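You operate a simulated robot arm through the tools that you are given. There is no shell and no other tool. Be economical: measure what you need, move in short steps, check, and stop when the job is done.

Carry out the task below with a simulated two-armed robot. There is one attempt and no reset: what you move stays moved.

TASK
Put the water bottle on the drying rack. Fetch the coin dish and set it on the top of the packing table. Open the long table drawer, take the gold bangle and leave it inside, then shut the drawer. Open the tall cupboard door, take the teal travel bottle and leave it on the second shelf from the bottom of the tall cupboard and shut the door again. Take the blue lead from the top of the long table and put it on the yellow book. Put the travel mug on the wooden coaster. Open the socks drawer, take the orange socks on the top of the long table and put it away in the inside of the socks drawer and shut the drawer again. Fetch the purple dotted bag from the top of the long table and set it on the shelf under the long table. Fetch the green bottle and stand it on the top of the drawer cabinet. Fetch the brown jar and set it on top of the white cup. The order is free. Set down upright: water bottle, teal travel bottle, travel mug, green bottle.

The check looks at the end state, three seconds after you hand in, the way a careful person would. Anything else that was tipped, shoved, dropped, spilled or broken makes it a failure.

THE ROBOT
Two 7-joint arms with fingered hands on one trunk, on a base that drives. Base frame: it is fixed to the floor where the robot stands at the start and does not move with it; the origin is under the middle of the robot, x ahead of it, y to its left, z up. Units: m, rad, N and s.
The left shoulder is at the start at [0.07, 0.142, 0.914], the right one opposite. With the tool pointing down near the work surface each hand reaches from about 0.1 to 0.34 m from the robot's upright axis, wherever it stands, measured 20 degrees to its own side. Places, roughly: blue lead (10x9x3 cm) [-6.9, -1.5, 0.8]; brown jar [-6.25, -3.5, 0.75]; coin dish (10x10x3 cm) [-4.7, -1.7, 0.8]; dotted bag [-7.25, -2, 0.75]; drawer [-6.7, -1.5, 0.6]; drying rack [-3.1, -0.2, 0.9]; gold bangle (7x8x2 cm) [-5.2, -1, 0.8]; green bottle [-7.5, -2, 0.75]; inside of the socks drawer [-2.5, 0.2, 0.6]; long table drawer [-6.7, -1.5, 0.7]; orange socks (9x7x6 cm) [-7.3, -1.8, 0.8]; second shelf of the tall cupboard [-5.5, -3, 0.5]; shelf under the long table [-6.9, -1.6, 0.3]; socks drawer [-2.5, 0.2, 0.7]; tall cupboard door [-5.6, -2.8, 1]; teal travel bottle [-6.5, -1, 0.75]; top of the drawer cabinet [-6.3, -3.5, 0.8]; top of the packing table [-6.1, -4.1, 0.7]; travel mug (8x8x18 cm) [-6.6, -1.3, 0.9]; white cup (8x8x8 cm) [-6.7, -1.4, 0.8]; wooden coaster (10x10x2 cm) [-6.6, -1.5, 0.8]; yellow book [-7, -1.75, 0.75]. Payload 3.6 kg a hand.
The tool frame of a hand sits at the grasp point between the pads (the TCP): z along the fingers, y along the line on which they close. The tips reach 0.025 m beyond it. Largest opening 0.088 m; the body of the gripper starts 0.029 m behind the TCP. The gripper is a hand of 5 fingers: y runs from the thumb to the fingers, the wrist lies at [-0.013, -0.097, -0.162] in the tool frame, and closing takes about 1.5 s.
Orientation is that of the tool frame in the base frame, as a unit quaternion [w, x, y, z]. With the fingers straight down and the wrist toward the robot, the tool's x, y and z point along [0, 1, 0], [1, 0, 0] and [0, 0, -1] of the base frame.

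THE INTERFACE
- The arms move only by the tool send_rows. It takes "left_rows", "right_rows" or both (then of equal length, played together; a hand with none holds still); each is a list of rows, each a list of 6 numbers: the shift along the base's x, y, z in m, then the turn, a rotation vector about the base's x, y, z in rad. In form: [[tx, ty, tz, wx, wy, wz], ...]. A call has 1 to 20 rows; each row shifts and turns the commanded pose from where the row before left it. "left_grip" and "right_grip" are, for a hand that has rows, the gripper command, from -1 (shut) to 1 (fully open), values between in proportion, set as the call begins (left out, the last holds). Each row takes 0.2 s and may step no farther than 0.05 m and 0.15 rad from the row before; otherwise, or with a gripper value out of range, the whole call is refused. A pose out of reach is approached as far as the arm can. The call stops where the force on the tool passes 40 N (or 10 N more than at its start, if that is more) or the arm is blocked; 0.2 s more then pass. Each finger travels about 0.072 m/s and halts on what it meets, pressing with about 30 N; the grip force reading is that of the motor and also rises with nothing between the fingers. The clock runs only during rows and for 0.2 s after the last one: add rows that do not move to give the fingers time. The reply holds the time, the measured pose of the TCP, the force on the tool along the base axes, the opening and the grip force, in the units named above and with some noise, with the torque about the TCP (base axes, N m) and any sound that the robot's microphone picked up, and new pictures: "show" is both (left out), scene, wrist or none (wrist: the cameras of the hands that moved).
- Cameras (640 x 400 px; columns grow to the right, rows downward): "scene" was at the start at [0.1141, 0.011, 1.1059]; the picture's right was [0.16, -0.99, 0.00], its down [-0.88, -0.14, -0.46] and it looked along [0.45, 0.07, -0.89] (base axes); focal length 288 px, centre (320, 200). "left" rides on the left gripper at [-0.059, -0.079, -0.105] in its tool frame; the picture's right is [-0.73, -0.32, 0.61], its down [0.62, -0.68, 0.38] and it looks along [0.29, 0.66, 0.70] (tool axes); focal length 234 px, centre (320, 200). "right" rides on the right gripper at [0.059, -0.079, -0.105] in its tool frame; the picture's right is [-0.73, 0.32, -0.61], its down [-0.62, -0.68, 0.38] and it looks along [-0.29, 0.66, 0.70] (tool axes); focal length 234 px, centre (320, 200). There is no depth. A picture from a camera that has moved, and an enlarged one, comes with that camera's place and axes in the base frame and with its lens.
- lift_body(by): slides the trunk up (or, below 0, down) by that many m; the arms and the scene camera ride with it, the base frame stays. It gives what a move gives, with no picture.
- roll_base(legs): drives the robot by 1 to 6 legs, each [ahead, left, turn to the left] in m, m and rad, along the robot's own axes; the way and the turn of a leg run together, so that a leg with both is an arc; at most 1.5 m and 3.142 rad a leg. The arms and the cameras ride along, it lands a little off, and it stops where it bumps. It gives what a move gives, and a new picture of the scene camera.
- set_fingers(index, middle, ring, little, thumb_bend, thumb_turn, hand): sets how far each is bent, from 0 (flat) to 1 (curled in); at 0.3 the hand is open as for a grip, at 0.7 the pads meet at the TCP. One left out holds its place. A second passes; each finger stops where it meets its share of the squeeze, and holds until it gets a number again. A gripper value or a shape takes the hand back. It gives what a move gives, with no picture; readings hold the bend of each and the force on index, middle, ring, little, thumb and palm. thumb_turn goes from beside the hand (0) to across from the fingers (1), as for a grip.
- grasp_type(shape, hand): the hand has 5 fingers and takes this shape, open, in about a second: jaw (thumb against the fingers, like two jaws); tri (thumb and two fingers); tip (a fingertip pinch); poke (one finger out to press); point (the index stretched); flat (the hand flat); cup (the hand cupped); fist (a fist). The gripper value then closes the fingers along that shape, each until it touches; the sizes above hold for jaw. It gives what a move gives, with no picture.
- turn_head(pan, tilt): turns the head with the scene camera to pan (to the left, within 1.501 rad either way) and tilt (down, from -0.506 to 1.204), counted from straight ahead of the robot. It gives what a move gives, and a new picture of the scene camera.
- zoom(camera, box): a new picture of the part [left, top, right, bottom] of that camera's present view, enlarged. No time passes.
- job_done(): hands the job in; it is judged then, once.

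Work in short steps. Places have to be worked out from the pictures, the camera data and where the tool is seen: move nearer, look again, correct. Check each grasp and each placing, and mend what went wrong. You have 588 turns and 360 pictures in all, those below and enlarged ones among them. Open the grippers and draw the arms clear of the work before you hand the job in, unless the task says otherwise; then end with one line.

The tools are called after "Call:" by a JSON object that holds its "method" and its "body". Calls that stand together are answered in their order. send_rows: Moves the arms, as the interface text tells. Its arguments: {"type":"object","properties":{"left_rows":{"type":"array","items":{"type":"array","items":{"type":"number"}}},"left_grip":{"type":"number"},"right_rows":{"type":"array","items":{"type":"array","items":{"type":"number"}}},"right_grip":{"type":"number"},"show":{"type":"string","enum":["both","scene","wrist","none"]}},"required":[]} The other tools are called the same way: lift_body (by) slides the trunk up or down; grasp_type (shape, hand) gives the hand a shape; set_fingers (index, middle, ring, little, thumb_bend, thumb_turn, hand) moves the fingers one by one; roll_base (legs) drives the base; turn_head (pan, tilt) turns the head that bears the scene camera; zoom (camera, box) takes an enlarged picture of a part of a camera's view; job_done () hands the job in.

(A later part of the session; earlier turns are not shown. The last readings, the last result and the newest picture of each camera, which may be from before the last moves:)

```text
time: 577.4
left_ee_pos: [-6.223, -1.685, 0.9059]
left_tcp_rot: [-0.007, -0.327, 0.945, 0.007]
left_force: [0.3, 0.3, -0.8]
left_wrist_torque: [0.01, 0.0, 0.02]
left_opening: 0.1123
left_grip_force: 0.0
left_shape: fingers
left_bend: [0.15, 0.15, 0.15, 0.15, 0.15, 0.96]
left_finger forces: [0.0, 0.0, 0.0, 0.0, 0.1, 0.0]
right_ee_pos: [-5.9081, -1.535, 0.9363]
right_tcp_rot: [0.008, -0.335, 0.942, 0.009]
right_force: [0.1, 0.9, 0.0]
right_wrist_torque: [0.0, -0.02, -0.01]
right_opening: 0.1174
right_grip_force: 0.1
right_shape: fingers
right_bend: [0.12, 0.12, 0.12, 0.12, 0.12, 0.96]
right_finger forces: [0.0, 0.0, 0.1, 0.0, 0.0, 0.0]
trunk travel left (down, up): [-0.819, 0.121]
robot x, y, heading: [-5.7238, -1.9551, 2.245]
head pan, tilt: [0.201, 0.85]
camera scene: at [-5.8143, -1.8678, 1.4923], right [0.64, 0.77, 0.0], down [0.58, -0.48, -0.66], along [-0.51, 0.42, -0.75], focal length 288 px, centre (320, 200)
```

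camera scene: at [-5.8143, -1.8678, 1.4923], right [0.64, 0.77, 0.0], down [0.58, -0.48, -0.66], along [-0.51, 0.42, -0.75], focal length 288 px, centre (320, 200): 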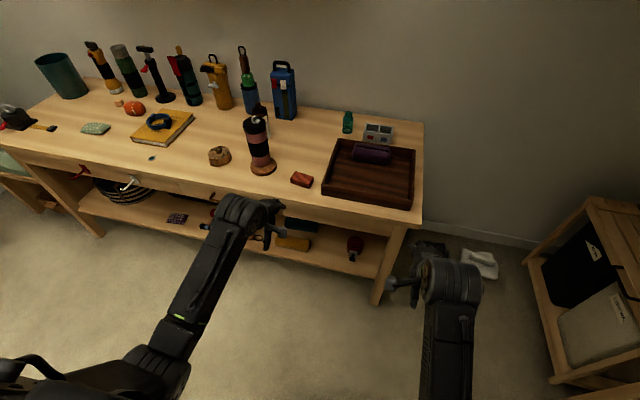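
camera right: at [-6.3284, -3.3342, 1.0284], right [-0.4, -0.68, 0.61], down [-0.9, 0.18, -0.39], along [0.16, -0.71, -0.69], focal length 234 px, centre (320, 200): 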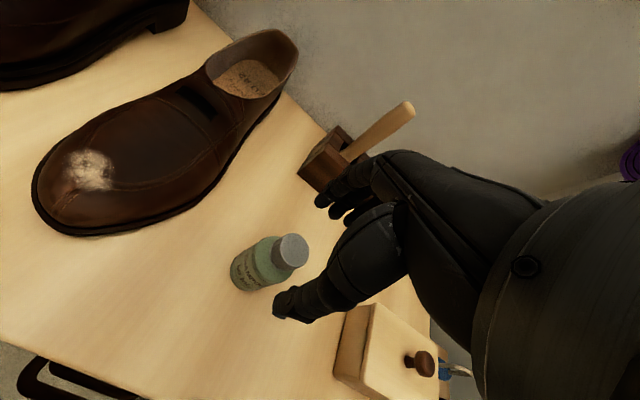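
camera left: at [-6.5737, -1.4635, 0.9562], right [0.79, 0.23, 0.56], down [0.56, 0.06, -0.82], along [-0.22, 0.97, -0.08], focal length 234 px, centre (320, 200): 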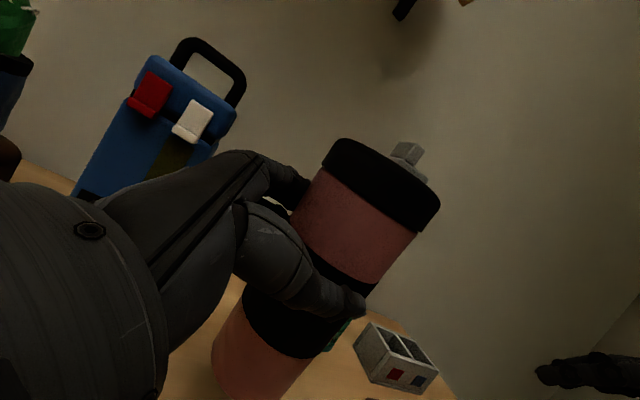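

Now the teal bottle. I extend the left hand, narrow its opening, and drive straight in toward it.

Call:
{"method": "send_rows", "body": {"left_rows": [[-0.0056, 0.0394, 0, 0, 0, 0], [-0.0056, 0.0394, 0, 0, 0, 0], [-0.0056, 0.0394, 0, 0, 0, 0], [-0.0056, 0.0394, 0, 0, 0, 0]], "left_grip": 0.6, "show": "none"}}

Call:
{"method": "roll_base", "body": {"legs": [[0, -0.03, 0], [0.48, 0, 0]]}}

Call:
{"method": "send_rows", "body": {"left_rows": [[0, 0, 0, 0, 0, 0]], "show": "wrist"}}

```text
time: 578.4
left_ee_pos: [-6.2498, -1.5233, 0.9051]
left_tcp_rot: [-0.006, -0.328, 0.945, 0.006]
left_force: [-0.9, 0.6, 0.4]
left_wrist_torque: [-0.03, -0.03, -0.01]
left_opening: 0.0706
left_grip_force: 0.1
left_shape: jaw
left_bend: [0.27, 0.34, 0.31, 0.33, 0.49, 0.99]
left_finger forces: [0.1, 0.1, 0.0, 0.0, 0.0, 0.0]
right_ee_pos: [-5.9079, -1.534, 0.9346]
right_tcp_rot: [0.006, -0.336, 0.942, 0.01]
right_force: [0.7, 0.1, -0.2]
right_wrist_torque: [0.01, 0.01, 0.0]
right_opening: 0.1175
right_grip_force: 0.1
right_shape: fingers
right_bend: [0.12, 0.12, 0.12, 0.12, 0.12, 0.96]
right_finger forces: [0.0, 0.0, 0.1, 0.0, 0.0, 0.0]
trunk travel left (down, up): [-0.819, 0.121]
robot x, y, heading: [-5.7217, -1.9564, 2.247]
head pan, tilt: [0.201, 0.85]
```

```text
time: 581.7
left_ee_pos: [-6.5259, -1.1275, 0.9056]
left_tcp_rot: [-0.006, -0.325, 0.946, 0.007]
left_force: [0.1, -1.1, -0.3]
left_wrist_torque: [0.02, -0.03, 0.0]
left_opening: 0.0707
left_grip_force: 0.0
left_shape: jaw
left_bend: [0.27, 0.34, 0.31, 0.33, 0.49, 0.99]
left_finger forces: [0.0, 0.0, 0.1, 0.0, 0.0, 0.1]
right_ee_pos: [-6.1852, -1.1394, 0.9357]
right_tcp_rot: [0.007, -0.332, 0.943, 0.009]
right_force: [-0.1, 0.5, 0.8]
right_wrist_torque: [0.0, -0.02, 0.0]
right_opening: 0.1175
right_grip_force: 0.0
right_shape: fingers
right_bend: [0.12, 0.12, 0.12, 0.12, 0.12, 0.96]
right_finger forces: [0.0, 0.0, 0.1, 0.0, 0.0, 0.0]
trunk travel left (down, up): [-0.819, 0.121]
robot x, y, heading: [-6.0028, -1.5634, 2.245]
head pan, tilt: [0.201, 0.85]
camera scene: at [-6.0928, -1.4731, 1.4924], right [0.64, 0.77, 0.0], down [0.58, -0.48, -0.66], along [-0.51, 0.42, -0.75], focal length 288 px, centre (320, 200)
```

scene: 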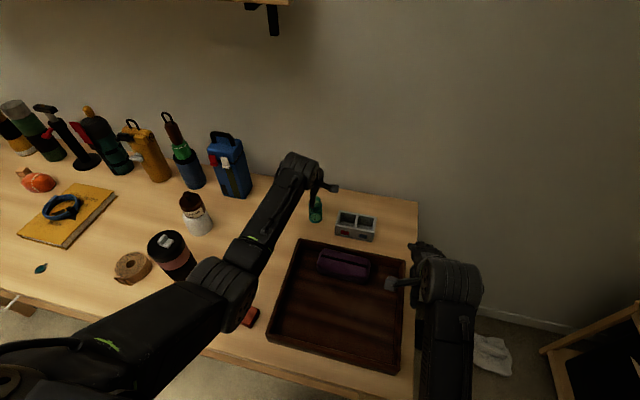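

```text
time: 582.1
left_ee_pos: [-6.5255, -1.1293, 0.9055]
left_tcp_rot: [-0.005, -0.325, 0.946, 0.008]
left_force: [-0.6, -0.3, 0.8]
left_wrist_torque: [0.01, -0.01, -0.01]
left_opening: 0.0705
left_grip_force: 0.0
left_shape: jaw
left_bend: [0.27, 0.34, 0.31, 0.33, 0.49, 0.99]
left_finger forces: [0.0, 0.1, 0.0, 0.0, 0.0, 0.0]
right_ee_pos: [-6.1841, -1.1383, 0.9358]
right_tcp_rot: [0.007, -0.333, 0.943, 0.011]
right_force: [0.8, 0.5, -0.3]
right_wrist_torque: [-0.01, -0.01, -0.02]
right_opening: 0.1172
right_grip_force: 0.1
right_shape: fingers
right_bend: [0.12, 0.12, 0.12, 0.12, 0.12, 0.96]
right_finger forces: [0.1, 0.0, 0.0, 0.0, 0.1, 0.1]
trunk travel left (down, up): [-0.819, 0.121]
robot x, y, heading: [-6.0011, -1.5624, 2.245]
head pan, tilt: [0.201, 0.85]
camera left: at [-6.4283, -1.1562, 1.0086], right [0.76, 0.2, -0.62], down [-0.08, -0.92, -0.39], along [-0.64, 0.35, -0.68], focal length 234 px, centre (320, 200)
```

left: 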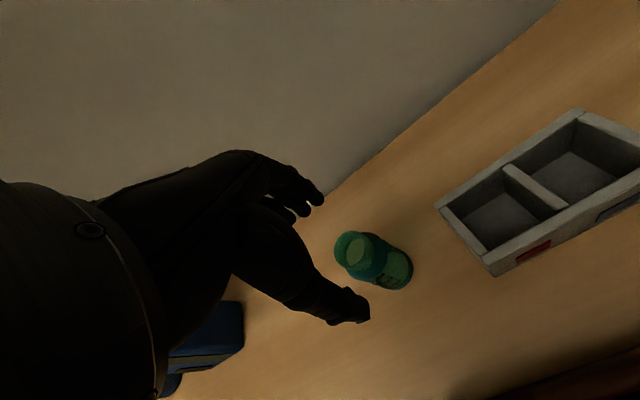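

Teal bottle centre (-6.536, -1.12). I correct 1 cm, lower, close, and lift.

Call:
{"method": "send_rows", "body": {"left_rows": [[-0.0105, 0.009, -0.02, 0, 0, 0], [0, 0, -0.025, 0, 0, 0], [0, 0, -0.025, 0, 0, 0], [0, 0, -0.012, 0, 0, 0]], "show": "none"}}

Call:
{"method": "send_rows", "body": {"left_rows": [[0, 0, 0, 0, 0, 0], [0, 0, 0, 0, 0, 0], [0, 0, 0, 0, 0, 0], [0, 0, 0, 0, 0, 0], [0, 0, 0, 0, 0, 0]], "left_grip": -1, "show": "none"}}

Call:
{"method": "send_rows", "body": {"left_rows": [[0, 0, 0.025, 0, 0, 0], [0, 0, 0.03, 0, 0, 0], [0, 0, 0.03, 0, 0, 0]], "show": "wrist"}}

```text
time: 583.1
left_ee_pos: [-6.5359, -1.1188, 0.8238]
left_tcp_rot: [-0.006, -0.326, 0.945, 0.007]
left_force: [0.0, 0.4, -0.2]
left_wrist_torque: [-0.03, 0.01, 0.02]
left_opening: 0.0706
left_grip_force: 0.0
left_shape: jaw
left_bend: [0.27, 0.34, 0.31, 0.33, 0.49, 0.99]
left_finger forces: [0.0, 0.0, 0.1, 0.0, 0.1, 0.0]
right_ee_pos: [-6.1848, -1.1381, 0.9355]
right_tcp_rot: [0.006, -0.333, 0.943, 0.01]
right_force: [-1.0, -1.2, 0.1]
right_wrist_torque: [-0.04, -0.01, -0.03]
right_opening: 0.1174
right_grip_force: 0.1
right_shape: fingers
right_bend: [0.12, 0.12, 0.12, 0.12, 0.12, 0.96]
right_finger forces: [0.0, 0.0, 0.1, 0.1, 0.0, 0.1]
trunk travel left (down, up): [-0.819, 0.121]
robot x, y, heading: [-6.0006, -1.5618, 2.247]
head pan, tilt: [0.201, 0.85]
```

```text
time: 584.3
left_ee_pos: [-6.536, -1.1195, 0.823]
left_tcp_rot: [-0.006, -0.326, 0.945, 0.007]
left_force: [-1.0, 0.8, 0.0]
left_wrist_torque: [-0.01, -0.03, -0.01]
left_opening: 0.0345
left_grip_force: 30.2
left_shape: jaw
left_bend: [0.74, 0.48, 0.55, 0.51, 0.73, 1.0]
left_finger forces: [15.0, 8.5, 2.4, 0.1, 26.3, 0.1]
right_ee_pos: [-6.1849, -1.1377, 0.9351]
right_tcp_rot: [0.007, -0.333, 0.943, 0.009]
right_force: [0.0, 0.0, 0.3]
right_wrist_torque: [0.02, -0.02, -0.01]
right_opening: 0.1175
right_grip_force: 0.1
right_shape: fingers
right_bend: [0.12, 0.12, 0.12, 0.12, 0.12, 0.96]
right_finger forces: [0.1, 0.0, 0.0, 0.0, 0.0, 0.0]
trunk travel left (down, up): [-0.819, 0.121]
robot x, y, heading: [-6.0056, -1.5625, 2.247]
head pan, tilt: [0.201, 0.85]
```

```text
time: 585.1
left_ee_pos: [-6.5329, -1.1185, 0.9076]
left_tcp_rot: [-0.007, -0.325, 0.946, 0.007]
left_force: [-0.3, -0.1, -0.8]
left_wrist_torque: [0.03, 0.0, 0.01]
left_opening: 0.0342
left_grip_force: 30.0
left_shape: jaw
left_bend: [0.74, 0.48, 0.55, 0.51, 0.74, 1.0]
left_finger forces: [15.4, 8.7, 2.6, 0.0, 26.2, 0.0]
right_ee_pos: [-6.1857, -1.1385, 0.9357]
right_tcp_rot: [0.007, -0.333, 0.943, 0.01]
right_force: [-0.3, -0.4, -0.5]
right_wrist_torque: [0.06, 0.0, 0.01]
right_opening: 0.1175
right_grip_force: 0.1
right_shape: fingers
right_bend: [0.12, 0.12, 0.12, 0.12, 0.12, 0.96]
right_finger forces: [0.0, 0.1, 0.1, 0.1, 0.0, 0.0]
trunk travel left (down, up): [-0.819, 0.121]
robot x, y, heading: [-6.004, -1.5597, 2.247]
head pan, tilt: [0.201, 0.85]
camera left: at [-6.4351, -1.1467, 1.0098], right [0.76, 0.2, -0.62], down [-0.08, -0.92, -0.39], along [-0.64, 0.35, -0.68], focal length 234 px, centre (320, 200)
```

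left: 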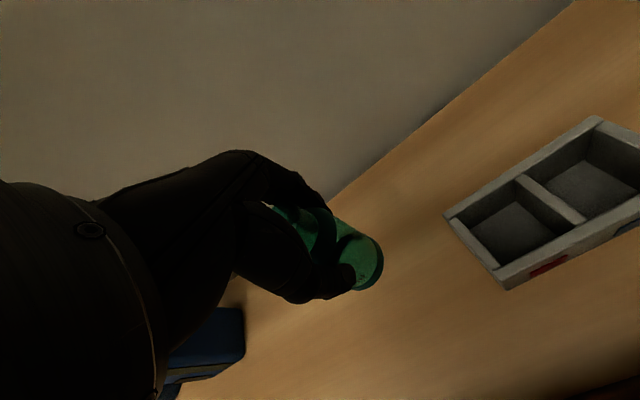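

Teal bottle held. Now the cupboard: I back into the open, retract the left hand, and roll the right hand into a side pose for the vertical door handle.

Call:
{"method": "roll_base", "body": {"legs": [[-0.6, 0, 0]]}}

Call:
{"method": "send_rows", "body": {"left_rows": [[0.026, -0.0325, 0, 0, 0, 0], [0.026, -0.0325, 0, 0, 0, 0], [0.026, -0.0325, 0, 0, 0, 0], [0.026, -0.0325, 0, 0, 0, 0], [0.026, -0.0325, 0, 0, 0, 0], [0.026, -0.0325, 0, 0, 0, 0], [0, 0, 0, 0, 0, 0], [0, 0, 0, 0, 0, 0], [0, 0, 0, 0, 0, 0], [0, 0, 0, 0, 0, 0], [0, 0, 0, 0, 0, 0]], "right_rows": [[0, 0, -0.007, -0.0893, 0.1114, 0], [0, 0, -0.007, -0.0893, 0.1114, 0], [0, 0, -0.007, -0.0893, 0.1114, 0], [0, 0, -0.007, -0.0893, 0.1114, 0], [0, 0, -0.007, -0.0893, 0.1114, 0], [0, 0, -0.007, -0.0893, 0.1114, 0], [0, 0, -0.007, -0.0893, 0.1114, 0], [0, 0, -0.007, -0.0893, 0.1114, 0], [0, 0, -0.007, -0.0893, 0.1114, 0], [0, 0, -0.007, -0.0893, 0.1114, 0], [0, 0, -0.007, -0.0893, 0.1114, 0]], "right_grip": 0.0, "show": "none"}}

Call:
{"method": "roll_base", "body": {"legs": [[0, 0, 3.125], [0, -0.69, 0]]}}

```text
time: 588.5
left_ee_pos: [-6.1581, -1.5816, 0.9058]
left_tcp_rot: [-0.005, -0.32, 0.947, 0.007]
left_force: [-0.2, 0.8, -0.4]
left_wrist_torque: [-0.02, 0.03, -0.01]
left_opening: 0.0343
left_grip_force: 30.2
left_shape: jaw
left_bend: [0.74, 0.48, 0.55, 0.51, 0.74, 1.0]
left_finger forces: [15.3, 8.6, 2.5, 0.1, 26.2, 0.0]
right_ee_pos: [-5.8082, -1.6051, 0.9352]
right_tcp_rot: [0.007, -0.327, 0.945, 0.011]
right_force: [0.1, -0.4, -0.7]
right_wrist_torque: [-0.01, -0.01, 0.0]
right_opening: 0.1174
right_grip_force: 0.0
right_shape: fingers
right_bend: [0.12, 0.12, 0.12, 0.12, 0.12, 0.96]
right_finger forces: [0.1, 0.1, 0.1, 0.0, 0.0, 0.0]
trunk travel left (down, up): [-0.819, 0.121]
robot x, y, heading: [-5.6314, -2.032, 2.237]
head pan, tilt: [0.201, 0.85]
camera scene: at [-5.7217, -1.9401, 1.4923], right [0.65, 0.76, 0.0], down [0.57, -0.49, -0.66], along [-0.5, 0.43, -0.75], focal length 288 px, centre (320, 200)
```

scene: 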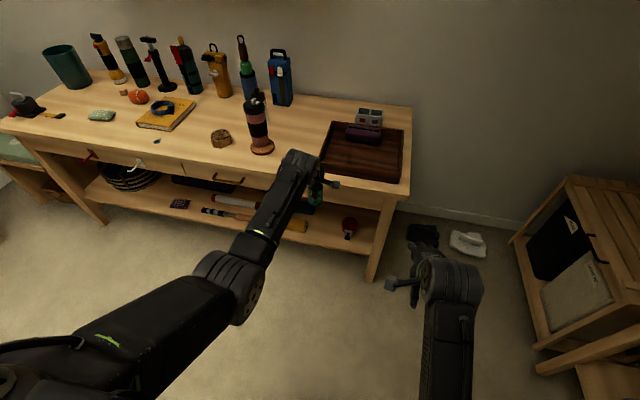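

```text
time: 590.9
left_ee_pos: [-6.0011, -1.7796, 0.9093]
left_tcp_rot: [-0.007, -0.32, 0.947, 0.007]
left_force: [0.9, 0.3, -0.8]
left_wrist_torque: [-0.02, 0.01, 0.01]
left_opening: 0.0341
left_grip_force: 29.5
left_shape: jaw
left_bend: [0.74, 0.48, 0.55, 0.51, 0.74, 1.0]
left_finger forces: [15.5, 8.8, 2.8, 0.0, 26.2, 0.1]
right_ee_pos: [-5.8091, -1.6054, 0.8578]
right_tcp_rot: [-0.661, -0.228, 0.676, -0.231]
right_force: [0.0, -0.6, -0.4]
right_wrist_torque: [0.01, 0.01, -0.03]
right_opening: 0.0441
right_grip_force: 0.0
right_shape: jaw
right_bend: [0.74, 0.44, 0.41, 0.41, 0.69, 1.0]
right_finger forces: [0.0, 0.1, 0.0, 0.0, 0.1, 0.0]
trunk travel left (down, up): [-0.819, 0.121]
robot x, y, heading: [-5.6292, -2.0305, 2.232]
head pan, tilt: [0.201, 0.85]
```

```text
time: 601.8
left_ee_pos: [-5.8932, -2.6869, 0.9115]
left_tcp_rot: [0.007, 0.965, 0.264, 0.005]
left_force: [0.6, -0.2, -0.6]
left_wrist_torque: [0.0, -0.01, 0.04]
left_opening: 0.0336
left_grip_force: 30.4
left_shape: jaw
left_bend: [0.74, 0.48, 0.55, 0.51, 0.74, 1.0]
left_finger forces: [14.4, 9.2, 3.5, 0.1, 25.4, 0.1]
right_ee_pos: [-6.1032, -2.8388, 0.8587]
right_tcp_rot: [-0.19, 0.689, 0.187, 0.674]
right_force: [0.6, 0.8, 0.2]
right_wrist_torque: [-0.01, 0.0, 0.02]
right_opening: 0.0443
right_grip_force: 0.1
right_shape: jaw
right_bend: [0.74, 0.44, 0.41, 0.41, 0.69, 1.0]
right_finger forces: [0.1, 0.0, 0.1, 0.1, 0.0, 0.0]
trunk travel left (down, up): [-0.819, 0.121]
robot x, y, heading: [-6.2295, -2.3935, -1.03]
head pan, tilt: [0.201, 0.85]
camera scene: at [-6.1482, -2.4948, 1.4923], right [-0.73, -0.68, 0.0], down [-0.51, 0.55, -0.66], along [0.45, -0.48, -0.75], focal length 288 px, centre (320, 200)
```

scene: 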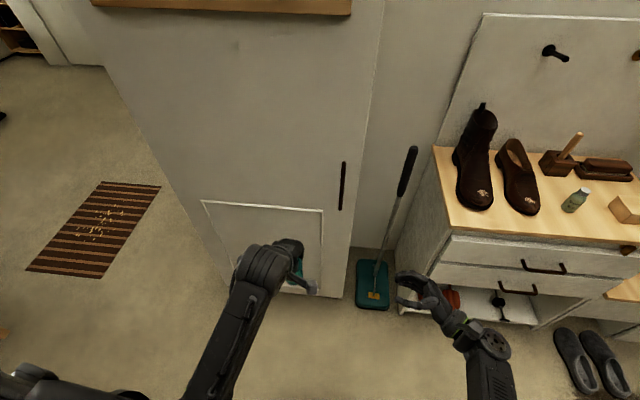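

The handle is visible at about (-5.757, -2.985, 0.85). I retract the left hand further, turn square to the door and approach with the right hand beside the handle.

Call:
{"method": "send_rows", "body": {"left_rows": [[-0.017, 0.028, 0, 0, 0, 0], [-0.017, 0.028, 0, 0, 0, 0], [-0.01, 0.017, 0, 0, 0, 0]], "show": "none"}}

Call:
{"method": "roll_base", "body": {"legs": [[0, 0, 0.123], [0.27, 0.02, 0]]}}

```text
time: 602.6
left_ee_pos: [-5.9375, -2.6148, 0.9108]
left_tcp_rot: [0.007, 0.965, 0.263, 0.006]
left_force: [-0.6, -1.0, 0.5]
left_wrist_torque: [0.0, 0.03, -0.01]
left_opening: 0.0335
left_grip_force: 30.2
left_shape: jaw
left_bend: [0.74, 0.48, 0.55, 0.51, 0.74, 1.0]
left_finger forces: [14.4, 9.3, 3.5, 0.0, 25.5, 0.1]
right_ee_pos: [-6.1034, -2.8389, 0.8588]
right_tcp_rot: [-0.19, 0.689, 0.189, 0.673]
right_force: [-0.8, 0.1, -0.4]
right_wrist_torque: [0.01, -0.03, 0.0]
right_opening: 0.0446
right_grip_force: 0.0
right_shape: jaw
right_bend: [0.74, 0.44, 0.41, 0.41, 0.69, 1.0]
right_finger forces: [0.1, 0.0, 0.0, 0.0, 0.1, 0.0]
trunk travel left (down, up): [-0.819, 0.121]
robot x, y, heading: [-6.2262, -2.3947, -1.025]
head pan, tilt: [0.201, 0.85]
```

```text
time: 605.1
left_ee_pos: [-5.7237, -2.7777, 0.9086]
left_tcp_rot: [0.007, 0.945, 0.326, 0.006]
left_force: [0.4, 0.2, 0.2]
left_wrist_torque: [-0.01, -0.01, -0.04]
left_opening: 0.0334
left_grip_force: 29.8
left_shape: jaw
left_bend: [0.74, 0.48, 0.55, 0.51, 0.74, 1.0]
left_finger forces: [14.3, 9.3, 3.5, 0.0, 25.5, 0.1]
right_ee_pos: [-5.8594, -3.0216, 0.8577]
right_tcp_rot: [-0.235, 0.675, 0.233, 0.66]
right_force: [-0.1, -1.4, 0.5]
right_wrist_torque: [0.0, 0.02, 0.01]
right_opening: 0.0442
right_grip_force: 0.0
right_shape: jaw
right_bend: [0.74, 0.44, 0.41, 0.41, 0.69, 1.0]
right_finger forces: [0.1, 0.0, 0.0, 0.0, 0.0, 0.0]
trunk travel left (down, up): [-0.819, 0.121]
robot x, y, heading: [-6.042, -2.5951, -0.893]
head pan, tilt: [0.201, 0.85]
camera scene: at [-5.9491, -2.6862, 1.4924], right [-0.64, -0.77, 0.0], down [-0.58, 0.48, -0.66], along [0.51, -0.42, -0.75], focal length 288 px, centre (320, 200)
```

scene: 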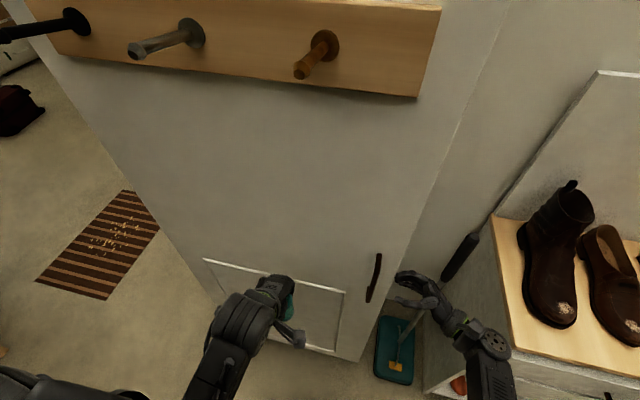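

The handle is 7.5 cm left and 1.5 cm ahead of the open right hand. I slide in with the base and close on it.

Call:
{"method": "roll_base", "body": {"legs": [[0.015, 0.075, 0]]}}

Call:
{"method": "send_rows", "body": {"right_rows": [[0, 0, 0, 0, 0, 0], [0, 0, 0, 0, 0, 0], [0, 0, 0, 0, 0, 0], [0, 0, 0, 0, 0, 0]], "right_grip": -1, "show": "wrist"}}

```text
time: 606.0
left_ee_pos: [-5.707, -2.7713, 0.909]
left_tcp_rot: [0.006, 0.947, 0.322, 0.006]
left_force: [0.1, 0.4, -0.9]
left_wrist_torque: [-0.04, 0.02, 0.0]
left_opening: 0.0337
left_grip_force: 29.3
left_shape: jaw
left_bend: [0.74, 0.48, 0.55, 0.51, 0.74, 1.0]
left_finger forces: [14.4, 9.4, 3.5, 0.0, 25.5, 0.0]
right_ee_pos: [-5.8504, -3.023, 0.8577]
right_tcp_rot: [-0.224, 0.68, 0.224, 0.661]
right_force: [-27.4, -19.7, 0.2]
right_wrist_torque: [0.08, -0.09, -0.82]
right_opening: 0.0421
right_grip_force: 0.1
right_shape: jaw
right_bend: [0.76, 0.46, 0.41, 0.41, 0.69, 1.0]
right_finger forces: [27.1, 7.0, 0.1, 0.1, 0.0, 0.1]
trunk travel left (down, up): [-0.819, 0.121]
robot x, y, heading: [-6.0239, -2.5885, -0.903]
head pan, tilt: [0.201, 0.85]
stopped in leg 1: the force on the tool passed its limit (the readings are from after the stop); the commanded pose is now the measured one
camera scene: at [-5.9331, -2.6793, 1.4924], right [-0.64, -0.77, 0.0], down [-0.57, 0.48, -0.66], along [0.51, -0.42, -0.75], focal length 288 px, centre (320, 200)
```

scene: 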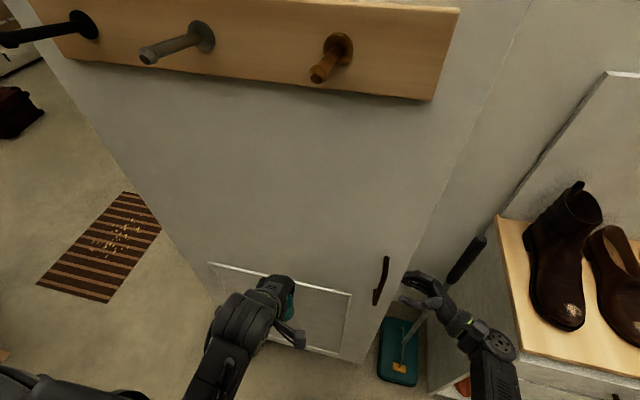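

```text
time: 607.0
left_ee_pos: [-5.7096, -2.7749, 0.9094]
left_tcp_rot: [0.006, 0.946, 0.324, 0.009]
left_force: [0.3, -0.2, -0.2]
left_wrist_torque: [-0.02, 0.02, 0.01]
left_opening: 0.0332
left_grip_force: 30.1
left_shape: jaw
left_bend: [0.74, 0.48, 0.55, 0.51, 0.74, 1.0]
left_finger forces: [14.5, 9.3, 3.5, 0.0, 25.5, 0.0]
right_ee_pos: [-5.848, -3.0225, 0.8564]
right_tcp_rot: [-0.228, 0.677, 0.225, 0.662]
right_force: [-22.8, -24.4, -2.4]
right_wrist_torque: [0.19, -0.12, -0.71]
right_opening: 0.0084
right_grip_force: 29.8
right_shape: jaw
right_bend: [0.77, 0.54, 0.52, 0.49, 0.44, 1.0]
right_finger forces: [41.5, 7.9, 0.0, 0.0, 0.1, 0.0]
trunk travel left (down, up): [-0.819, 0.121]
robot x, y, heading: [-6.0232, -2.5917, -0.896]
head pan, tilt: [0.201, 0.85]
camera right: at [-5.978, -3.0239, 0.9181], right [-0.3, -0.63, -0.72], down [-0.12, 0.77, -0.62], along [0.95, -0.1, -0.31], focal length 234 px, centre (320, 200)
```

right: 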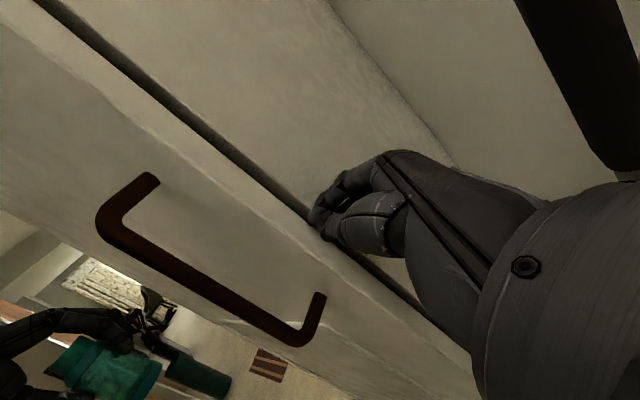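

The fingers met the door's edge: the handle is nearer, about (-5.803, -2.952, 0.90). I back 6 cm, open and raise 3.5 cm, then slide left and in.

Call:
{"method": "roll_base", "body": {"legs": [[-0.06, 0, 0]]}}

Call:
{"method": "send_rows", "body": {"right_rows": [[0, 0, 0.018, 0, 0, 0], [0, 0, 0.017, 0, 0, 0], [0, 0, 0, 0, 0, 0], [0, 0, 0, 0, 0, 0]], "right_grip": 0.05, "show": "none"}}

Call:
{"method": "roll_base", "body": {"legs": [[0, 0.082, 0], [0.03, 0, 0]]}}

Call:
{"method": "zoom", "body": {"camera": "right", "box": [80, 50, 560, 350]}}

```text
time: 607.9
left_ee_pos: [-5.7424, -2.7251, 0.9089]
left_tcp_rot: [0.006, 0.946, 0.324, 0.006]
left_force: [0.1, 0.2, 0.6]
left_wrist_torque: [-0.03, -0.02, 0.03]
left_opening: 0.0335
left_grip_force: 29.7
left_shape: jaw
left_bend: [0.74, 0.48, 0.55, 0.51, 0.74, 1.0]
left_finger forces: [14.4, 9.4, 3.5, 0.0, 25.4, 0.0]
right_ee_pos: [-5.8814, -2.9726, 0.857]
right_tcp_rot: [-0.23, 0.678, 0.227, 0.661]
right_force: [0.2, 0.1, -0.1]
right_wrist_torque: [0.02, 0.0, 0.02]
right_opening: 0.0048
right_grip_force: 29.8
right_shape: jaw
right_bend: [0.76, 0.56, 0.53, 0.49, 0.73, 1.0]
right_finger forces: [0.0, 0.0, 0.1, 0.0, 0.0, 0.1]
trunk travel left (down, up): [-0.819, 0.121]
robot x, y, heading: [-6.0636, -2.5382, -0.897]
head pan, tilt: [0.201, 0.85]
camera scene: at [-5.9672, -2.633, 1.4921], right [-0.64, -0.77, 0.0], down [-0.58, 0.48, -0.66], along [0.51, -0.42, -0.75], focal length 288 px, centre (320, 200)
```

scene: 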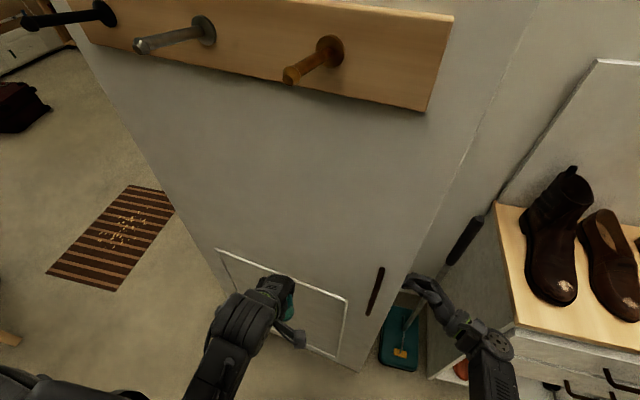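

```text
time: 608.9
left_ee_pos: [-5.7421, -2.7241, 0.9098]
left_tcp_rot: [0.006, 0.946, 0.324, 0.006]
left_force: [-0.3, 0.6, -0.9]
left_wrist_torque: [0.0, 0.02, -0.01]
left_opening: 0.0336
left_grip_force: 29.7
left_shape: jaw
left_bend: [0.74, 0.48, 0.55, 0.51, 0.74, 1.0]
left_finger forces: [14.4, 9.3, 3.5, 0.0, 25.6, 0.0]
right_ee_pos: [-5.8807, -2.9724, 0.8928]
right_tcp_rot: [-0.228, 0.678, 0.229, 0.66]
right_force: [0.1, 0.1, -1.2]
right_wrist_torque: [0.02, 0.0, -0.02]
right_opening: 0.0458
right_grip_force: 0.1
right_shape: jaw
right_bend: [0.74, 0.44, 0.4, 0.42, 0.68, 1.0]
right_finger forces: [0.0, 0.1, 0.0, 0.0, 0.1, 0.0]
trunk travel left (down, up): [-0.819, 0.121]
robot x, y, heading: [-6.0621, -2.543, -0.897]
head pan, tilt: [0.201, 0.85]
```

```text
time: 609.8
left_ee_pos: [-5.73, -2.7146, 0.9092]
left_tcp_rot: [0.006, 0.947, 0.321, 0.007]
left_force: [0.0, -0.2, 0.0]
left_wrist_torque: [0.0, 0.01, 0.0]
left_opening: 0.0334
left_grip_force: 29.6
left_shape: jaw
left_bend: [0.74, 0.48, 0.55, 0.51, 0.74, 1.0]
left_finger forces: [14.4, 9.4, 3.6, 0.0, 25.5, 0.1]
right_ee_pos: [-5.8777, -2.9697, 0.8925]
right_tcp_rot: [-0.221, 0.682, 0.222, 0.661]
right_force: [-25.4, -13.3, 1.6]
right_wrist_torque: [0.09, -0.02, 1.37]
right_opening: 0.0547
right_grip_force: 0.0
right_shape: jaw
right_bend: [0.74, 0.44, 0.4, 0.42, 0.58, 1.0]
right_finger forces: [0.0, 0.0, 0.0, 0.0, 28.2, 0.0]
trunk travel left (down, up): [-0.819, 0.121]
robot x, y, heading: [-6.0461, -2.5297, -0.904]
head pan, tilt: [0.201, 0.85]
stopped in leg 1: the force on the tool passed its limit (the readings are from after the stop); the commanded pose is now the measured one
camera scene: at [-5.9559, -2.6213, 1.4924], right [-0.65, -0.76, 0.0], down [-0.57, 0.49, -0.66], along [0.51, -0.42, -0.75], focal length 288 px, centre (320, 200)
```

scene: 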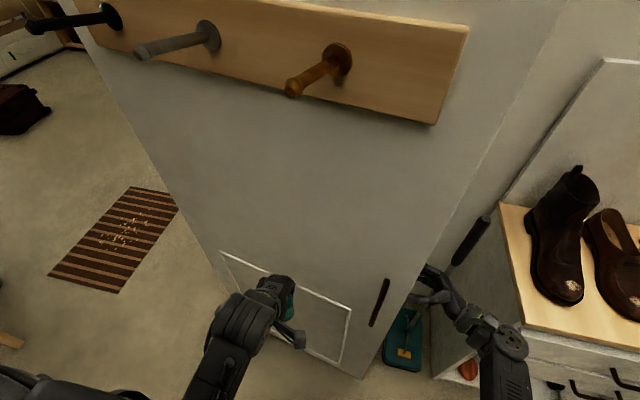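

```text
1.33 times, centred on (320, 200) of right
camera zoom: at [-6.0059, -2.9666, 0.9552], right [-0.32, -0.63, -0.71], down [-0.11, 0.77, -0.63], along [0.94, -0.12, -0.32], focal length 312 px, centre (320, 200)
```

zoom: 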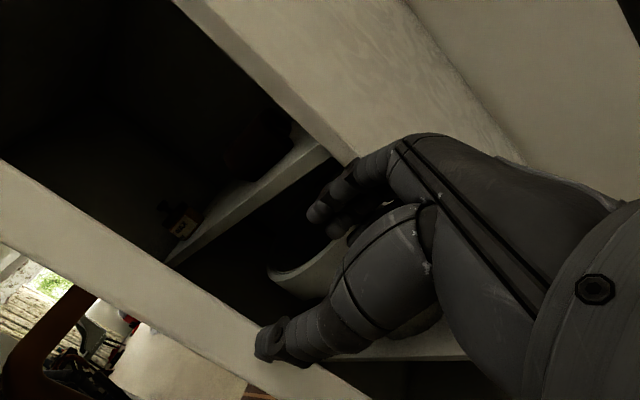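

Lucky: my fist pulled the door ajar, and the hand is now at the open edge. I shift back 2.5 cm, slide left, and grip the door's edge.

Call:
{"method": "roll_base", "body": {"legs": [[-0.025, 0, 0], [0, 0.055, 0]]}}

Call:
{"method": "zoom", "body": {"camera": "right", "box": [80, 50, 560, 350]}}

```text
time: 611.0
left_ee_pos: [-5.7371, -2.6861, 0.9085]
left_tcp_rot: [0.007, 0.948, 0.32, 0.008]
left_force: [0.0, -0.4, -0.4]
left_wrist_torque: [-0.02, 0.03, 0.01]
left_opening: 0.0336
left_grip_force: 29.9
left_shape: jaw
left_bend: [0.74, 0.48, 0.55, 0.51, 0.74, 1.0]
left_finger forces: [14.4, 9.3, 3.7, 0.0, 25.5, 0.1]
right_ee_pos: [-5.8878, -2.9429, 0.8929]
right_tcp_rot: [-0.217, 0.685, 0.217, 0.661]
right_force: [-32.2, -13.1, 2.5]
right_wrist_torque: [0.11, -0.01, 1.81]
right_opening: 0.0587
right_grip_force: 0.0
right_shape: jaw
right_bend: [0.74, 0.44, 0.4, 0.42, 0.5, 0.99]
right_finger forces: [0.0, 0.1, 0.1, 0.0, 35.0, 0.0]
trunk travel left (down, up): [-0.819, 0.121]
robot x, y, heading: [-6.0477, -2.5016, -0.908]
head pan, tilt: [0.201, 0.85]
stopped in leg 2: the force on the tool passed its limit (the readings are from after the stop); the commanded pose is now the measured one
camera scene: at [-5.9619, -2.593, 1.4924], right [-0.65, -0.76, 0.0], down [-0.57, 0.49, -0.66], along [0.51, -0.43, -0.75], focal length 288 px, centre (320, 200)
```

scene: 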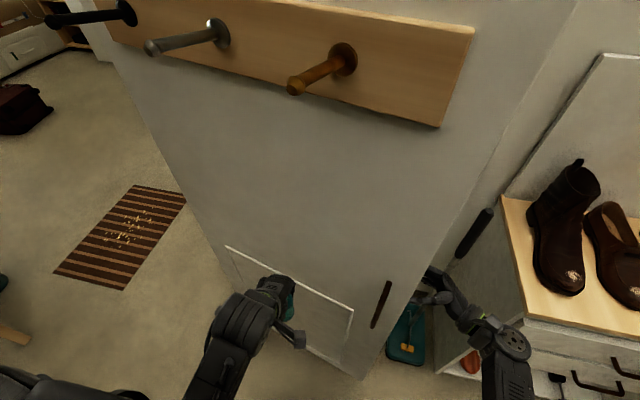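

```text
1.33 times, centred on (320, 200) of right
camera zoom: at [-6.0154, -2.9398, 0.955], right [-0.33, -0.62, -0.71], down [-0.11, 0.77, -0.63], along [0.94, -0.13, -0.32], focal length 312 px, centre (320, 200)
```

zoom: 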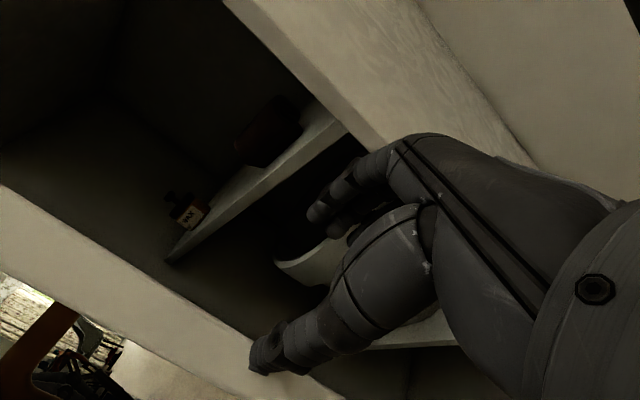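

The thumb drags the edge along. I first break contact to the right, move back 4 cm, then go left again.

Call:
{"method": "roll_base", "body": {"legs": [[0, -0.03, 0], [-0.035, 0, 0], [0, 0.07, 0]]}}

Call:
{"method": "zoom", "body": {"camera": "right", "box": [80, 50, 560, 350]}}

```text
time: 612.9
left_ee_pos: [-5.7235, -2.6324, 0.9081]
left_tcp_rot: [0.007, 0.947, 0.32, 0.006]
left_force: [1.1, 0.6, -1.3]
left_wrist_torque: [0.03, 0.01, -0.02]
left_opening: 0.0336
left_grip_force: 29.8
left_shape: jaw
left_bend: [0.74, 0.48, 0.55, 0.51, 0.74, 1.0]
left_finger forces: [14.4, 9.3, 3.6, 0.0, 25.6, 0.0]
right_ee_pos: [-5.8726, -2.887, 0.8934]
right_tcp_rot: [-0.218, 0.684, 0.221, 0.66]
right_force: [0.4, 0.4, -0.1]
right_wrist_torque: [0.0, 0.0, 0.0]
right_opening: 0.0461
right_grip_force: 0.0
right_shape: jaw
right_bend: [0.74, 0.43, 0.4, 0.42, 0.68, 1.0]
right_finger forces: [0.1, 0.1, 0.0, 0.0, 0.0, 0.0]
trunk travel left (down, up): [-0.819, 0.121]
robot x, y, heading: [-6.0423, -2.4489, -0.906]
head pan, tilt: [0.201, 0.85]
camera scene: at [-5.9475, -2.538, 1.4923], right [-0.65, -0.76, 0.0], down [-0.57, 0.49, -0.66], along [0.5, -0.43, -0.75], focal length 288 px, centre (320, 200)
```

scene: 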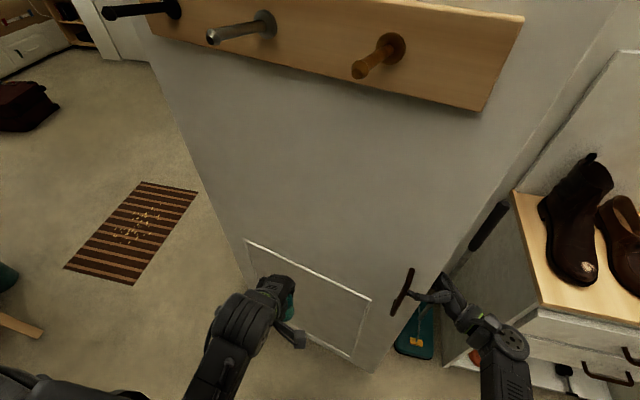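

```text
1.33 times, centred on (320, 200) of right
camera zoom: at [-6.0003, -2.8849, 0.9559], right [-0.32, -0.63, -0.71], down [-0.11, 0.77, -0.63], along [0.94, -0.12, -0.32], focal length 312 px, centre (320, 200)
```

zoom: 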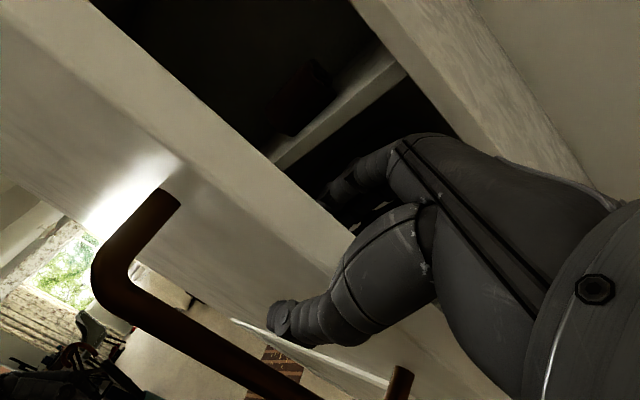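

Now thumb is outside and the fingers are behind the door. I use them as a hook and pull the door open along its arc with the base.

Call:
{"method": "roll_base", "body": {"legs": [[-0.15, 0.02, 0], [-0.15, 0.07, 0], [-0.1, 0.1, 0]]}}

```text
time: 616.2
left_ee_pos: [-5.8214, -2.2026, 0.9094]
left_tcp_rot: [0.006, 0.947, 0.322, 0.006]
left_force: [0.9, 0.8, 0.0]
left_wrist_torque: [-0.04, 0.0, 0.02]
left_opening: 0.0335
left_grip_force: 30.3
left_shape: jaw
left_bend: [0.74, 0.48, 0.55, 0.51, 0.74, 1.0]
left_finger forces: [14.4, 9.3, 3.7, 0.0, 25.5, 0.0]
right_ee_pos: [-5.9712, -2.4587, 0.8924]
right_tcp_rot: [-0.22, 0.684, 0.22, 0.66]
right_force: [-0.2, -0.1, 0.0]
right_wrist_torque: [-0.01, 0.01, -0.02]
right_opening: 0.046
right_grip_force: 0.1
right_shape: jaw
right_bend: [0.74, 0.43, 0.4, 0.41, 0.68, 1.0]
right_finger forces: [0.1, 0.0, 0.0, 0.0, 0.0, 0.0]
trunk travel left (down, up): [-0.819, 0.121]
robot x, y, heading: [-6.1375, -2.0191, -0.902]
head pan, tilt: [0.201, 0.85]
camera scene: at [-6.0465, -2.1095, 1.4922], right [-0.65, -0.76, 0.0], down [-0.57, 0.49, -0.66], along [0.5, -0.43, -0.75], focal length 288 px, centre (320, 200)
```

scene: 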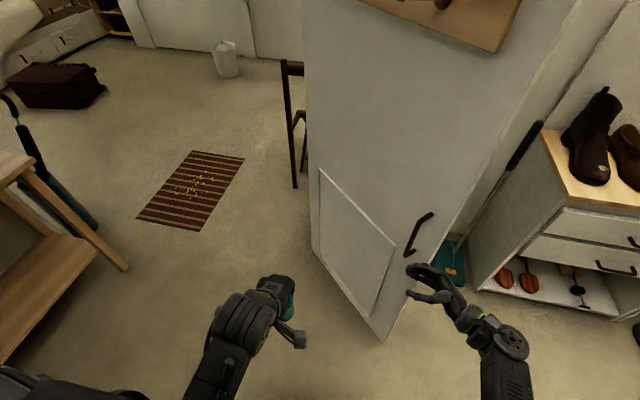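

The door is about 42° open. I bring the right hand around the edge to the inside and push the door further open along its arc.

Call:
{"method": "roll_base", "body": {"legs": [[0, -0.18, 0], [0.22, 0, 0], [0, 0.16, 0], [-0.135, 0.183, 0], [-0.05, 0.22, 0]]}}

```text
time: 622.6
left_ee_pos: [-5.4963, -1.9907, 0.908]
left_tcp_rot: [0.006, 0.947, 0.322, 0.007]
left_force: [0.3, 0.6, 0.0]
left_wrist_torque: [-0.04, 0.03, 0.03]
left_opening: 0.0336
left_grip_force: 30.3
left_shape: jaw
left_bend: [0.74, 0.48, 0.55, 0.51, 0.74, 1.0]
left_finger forces: [14.4, 9.3, 3.5, 0.0, 25.6, 0.0]
right_ee_pos: [-5.6432, -2.246, 0.8931]
right_tcp_rot: [-0.22, 0.684, 0.221, 0.66]
right_force: [-0.8, 0.0, -0.3]
right_wrist_torque: [-0.02, 0.04, -0.02]
right_opening: 0.0462
right_grip_force: 0.1
right_shape: jaw
right_bend: [0.74, 0.43, 0.4, 0.42, 0.68, 1.0]
right_finger forces: [0.1, 0.0, 0.0, 0.0, 0.1, 0.1]
trunk travel left (down, up): [-0.819, 0.121]
robot x, y, heading: [-5.8155, -1.8062, -0.903]
head pan, tilt: [0.201, 0.85]
camera scene: at [-5.7205, -1.8965, 1.4923], right [-0.64, -0.76, 0.0], down [-0.57, 0.48, -0.66], along [0.5, -0.43, -0.75], focal length 288 px, centre (320, 200)
```

scene: 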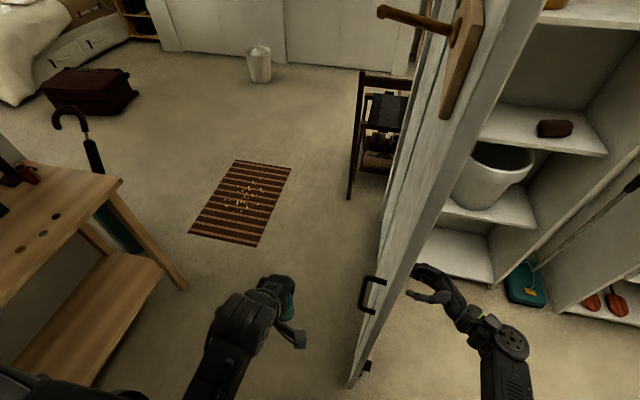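

The door is open about 90° and the shelves are visible; the second shelf holds a white bucket. I unroll the right hand, lower the trunk, and go round to the front of the opening.

Call:
{"method": "send_rows", "body": {"right_rows": [[-0.01, 0.01, 0, -0.0885, 0.1122, 0], [-0.01, 0.01, 0, -0.0885, 0.1122, 0], [0, 0, 0, -0.0885, 0.1122, 0], [0, 0, 0, -0.0885, 0.1122, 0], [0, 0, 0, -0.0885, 0.1122, 0], [0, 0, 0, -0.0885, 0.1122, 0], [0, 0, 0, -0.0885, 0.1122, 0], [0, 0, 0, -0.0885, 0.1122, 0], [0, 0, 0, -0.0885, 0.1122, 0], [0, 0, 0, -0.0885, 0.1122, 0], [0, 0, 0, -0.0885, 0.1122, 0]], "show": "none"}}

Call:
{"method": "roll_base", "body": {"legs": [[-0.1, -0.3, 0], [0, -0.34, 0], [0.45, 0, 0]]}}

Call:
{"method": "lift_body", "body": {"by": -0.28}}

Call:
{"method": "turn_head", "body": {"pan": 0.35, "tilt": 0.7}}

```text
time: 625.0
left_ee_pos: [-5.495, -1.9908, 0.9088]
left_tcp_rot: [0.006, 0.946, 0.323, 0.005]
left_force: [1.3, 0.1, 0.5]
left_wrist_torque: [0.0, -0.01, 0.0]
left_opening: 0.0334
left_grip_force: 30.1
left_shape: jaw
left_bend: [0.74, 0.48, 0.55, 0.51, 0.74, 1.0]
left_finger forces: [14.4, 9.3, 3.7, 0.1, 25.5, 0.1]
right_ee_pos: [-5.6638, -2.2247, 0.8934]
right_tcp_rot: [0.022, 0.946, 0.322, -0.011]
right_force: [0.1, 0.1, 0.0]
right_wrist_torque: [0.0, 0.03, -0.03]
right_opening: 0.046
right_grip_force: 0.0
right_shape: jaw
right_bend: [0.74, 0.43, 0.4, 0.42, 0.68, 1.0]
right_finger forces: [0.0, 0.1, 0.0, 0.0, 0.0, 0.1]
trunk travel left (down, up): [-0.819, 0.121]
robot x, y, heading: [-5.8125, -1.8079, -0.896]
head pan, tilt: [0.201, 0.85]
```

```text
time: 631.3
left_ee_pos: [-5.7846, -2.6673, 0.9078]
left_tcp_rot: [0.007, 0.948, 0.32, 0.005]
left_force: [-0.4, -1.0, -0.6]
left_wrist_torque: [0.0, -0.01, 0.0]
left_opening: 0.0334
left_grip_force: 29.8
left_shape: jaw
left_bend: [0.74, 0.48, 0.55, 0.51, 0.74, 1.0]
left_finger forces: [14.5, 9.2, 3.5, 0.0, 25.6, 0.0]
right_ee_pos: [-5.952, -2.9018, 0.8934]
right_tcp_rot: [0.022, 0.947, 0.321, -0.011]
right_force: [0.5, -0.2, -0.1]
right_wrist_torque: [0.0, 0.0, 0.0]
right_opening: 0.0461
right_grip_force: 0.1
right_shape: jaw
right_bend: [0.74, 0.43, 0.4, 0.42, 0.68, 1.0]
right_finger forces: [0.0, 0.1, 0.0, 0.0, 0.0, 0.0]
trunk travel left (down, up): [-0.819, 0.121]
robot x, y, heading: [-6.0981, -2.4802, -0.905]
head pan, tilt: [0.201, 0.85]
camera scene: at [-6.0079, -2.5719, 1.4924], right [-0.65, -0.76, 0.0], down [-0.57, 0.49, -0.66], along [0.5, -0.43, -0.75], focal length 288 px, centre (320, 200)
```

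scene: 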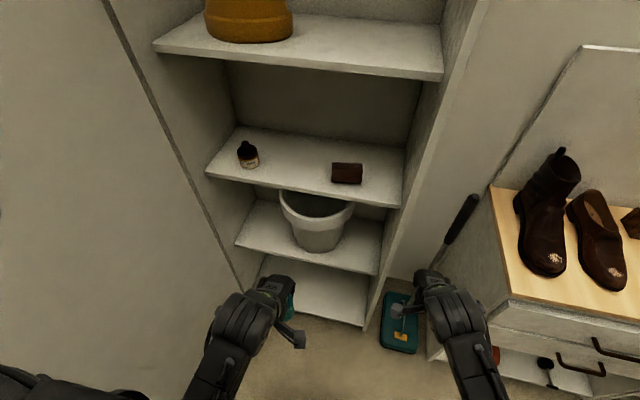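

```text
time: 634.2
left_ee_pos: [-5.784, -2.6675, 0.6288]
left_tcp_rot: [0.007, 0.948, 0.32, 0.005]
left_force: [0.6, 0.1, -0.3]
left_wrist_torque: [0.02, -0.01, 0.02]
left_opening: 0.0337
left_grip_force: 30.3
left_shape: jaw
left_bend: [0.74, 0.48, 0.55, 0.51, 0.74, 1.0]
left_finger forces: [14.4, 9.4, 3.6, 0.0, 25.5, 0.1]
right_ee_pos: [-5.9521, -2.9031, 0.6126]
right_tcp_rot: [0.022, 0.947, 0.321, -0.01]
right_force: [-0.5, 0.1, 0.0]
right_wrist_torque: [0.03, 0.01, 0.03]
right_opening: 0.0462
right_grip_force: 0.1
right_shape: jaw
right_bend: [0.74, 0.43, 0.4, 0.42, 0.68, 1.0]
right_finger forces: [0.1, 0.0, 0.0, 0.0, 0.0, 0.0]
trunk travel left (down, up): [-0.539, 0.401]
robot x, y, heading: [-6.0992, -2.482, -0.905]
head pan, tilt: [0.201, 0.85]
```

```text
time: 634.9
left_ee_pos: [-5.7841, -2.6662, 0.6283]
left_tcp_rot: [0.006, 0.947, 0.32, 0.005]
left_force: [-0.8, -0.1, 0.3]
left_wrist_torque: [-0.02, 0.02, 0.0]
left_opening: 0.0334
left_grip_force: 29.5
left_shape: jaw
left_bend: [0.74, 0.48, 0.55, 0.51, 0.74, 1.0]
left_finger forces: [14.5, 9.3, 3.5, 0.0, 25.5, 0.0]
right_ee_pos: [-5.9525, -2.9028, 0.6135]
right_tcp_rot: [0.022, 0.947, 0.321, -0.01]
right_force: [0.8, 0.6, 0.0]
right_wrist_torque: [-0.01, -0.03, -0.01]
right_opening: 0.0462
right_grip_force: 0.1
right_shape: jaw
right_bend: [0.74, 0.43, 0.4, 0.42, 0.68, 1.0]
right_finger forces: [0.0, 0.1, 0.1, 0.0, 0.1, 0.0]
trunk travel left (down, up): [-0.539, 0.401]
robot x, y, heading: [-6.0996, -2.4854, -0.905]
head pan, tilt: [0.351, 0.7]
camera scene: at [-5.9951, -2.5664, 1.2246], right [-0.53, -0.85, 0.0], down [-0.55, 0.34, -0.76], along [0.65, -0.4, -0.64], focal length 288 px, centre (320, 200)
```

scene: 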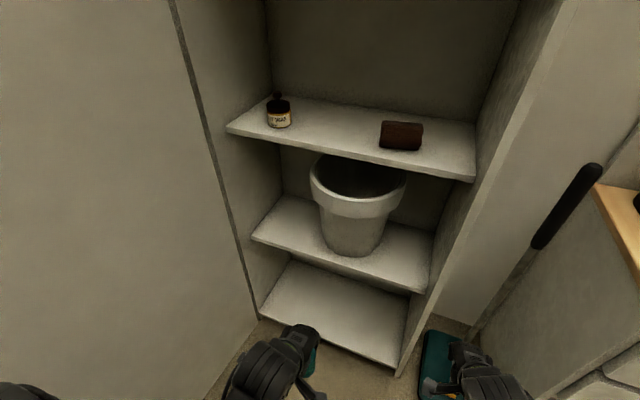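

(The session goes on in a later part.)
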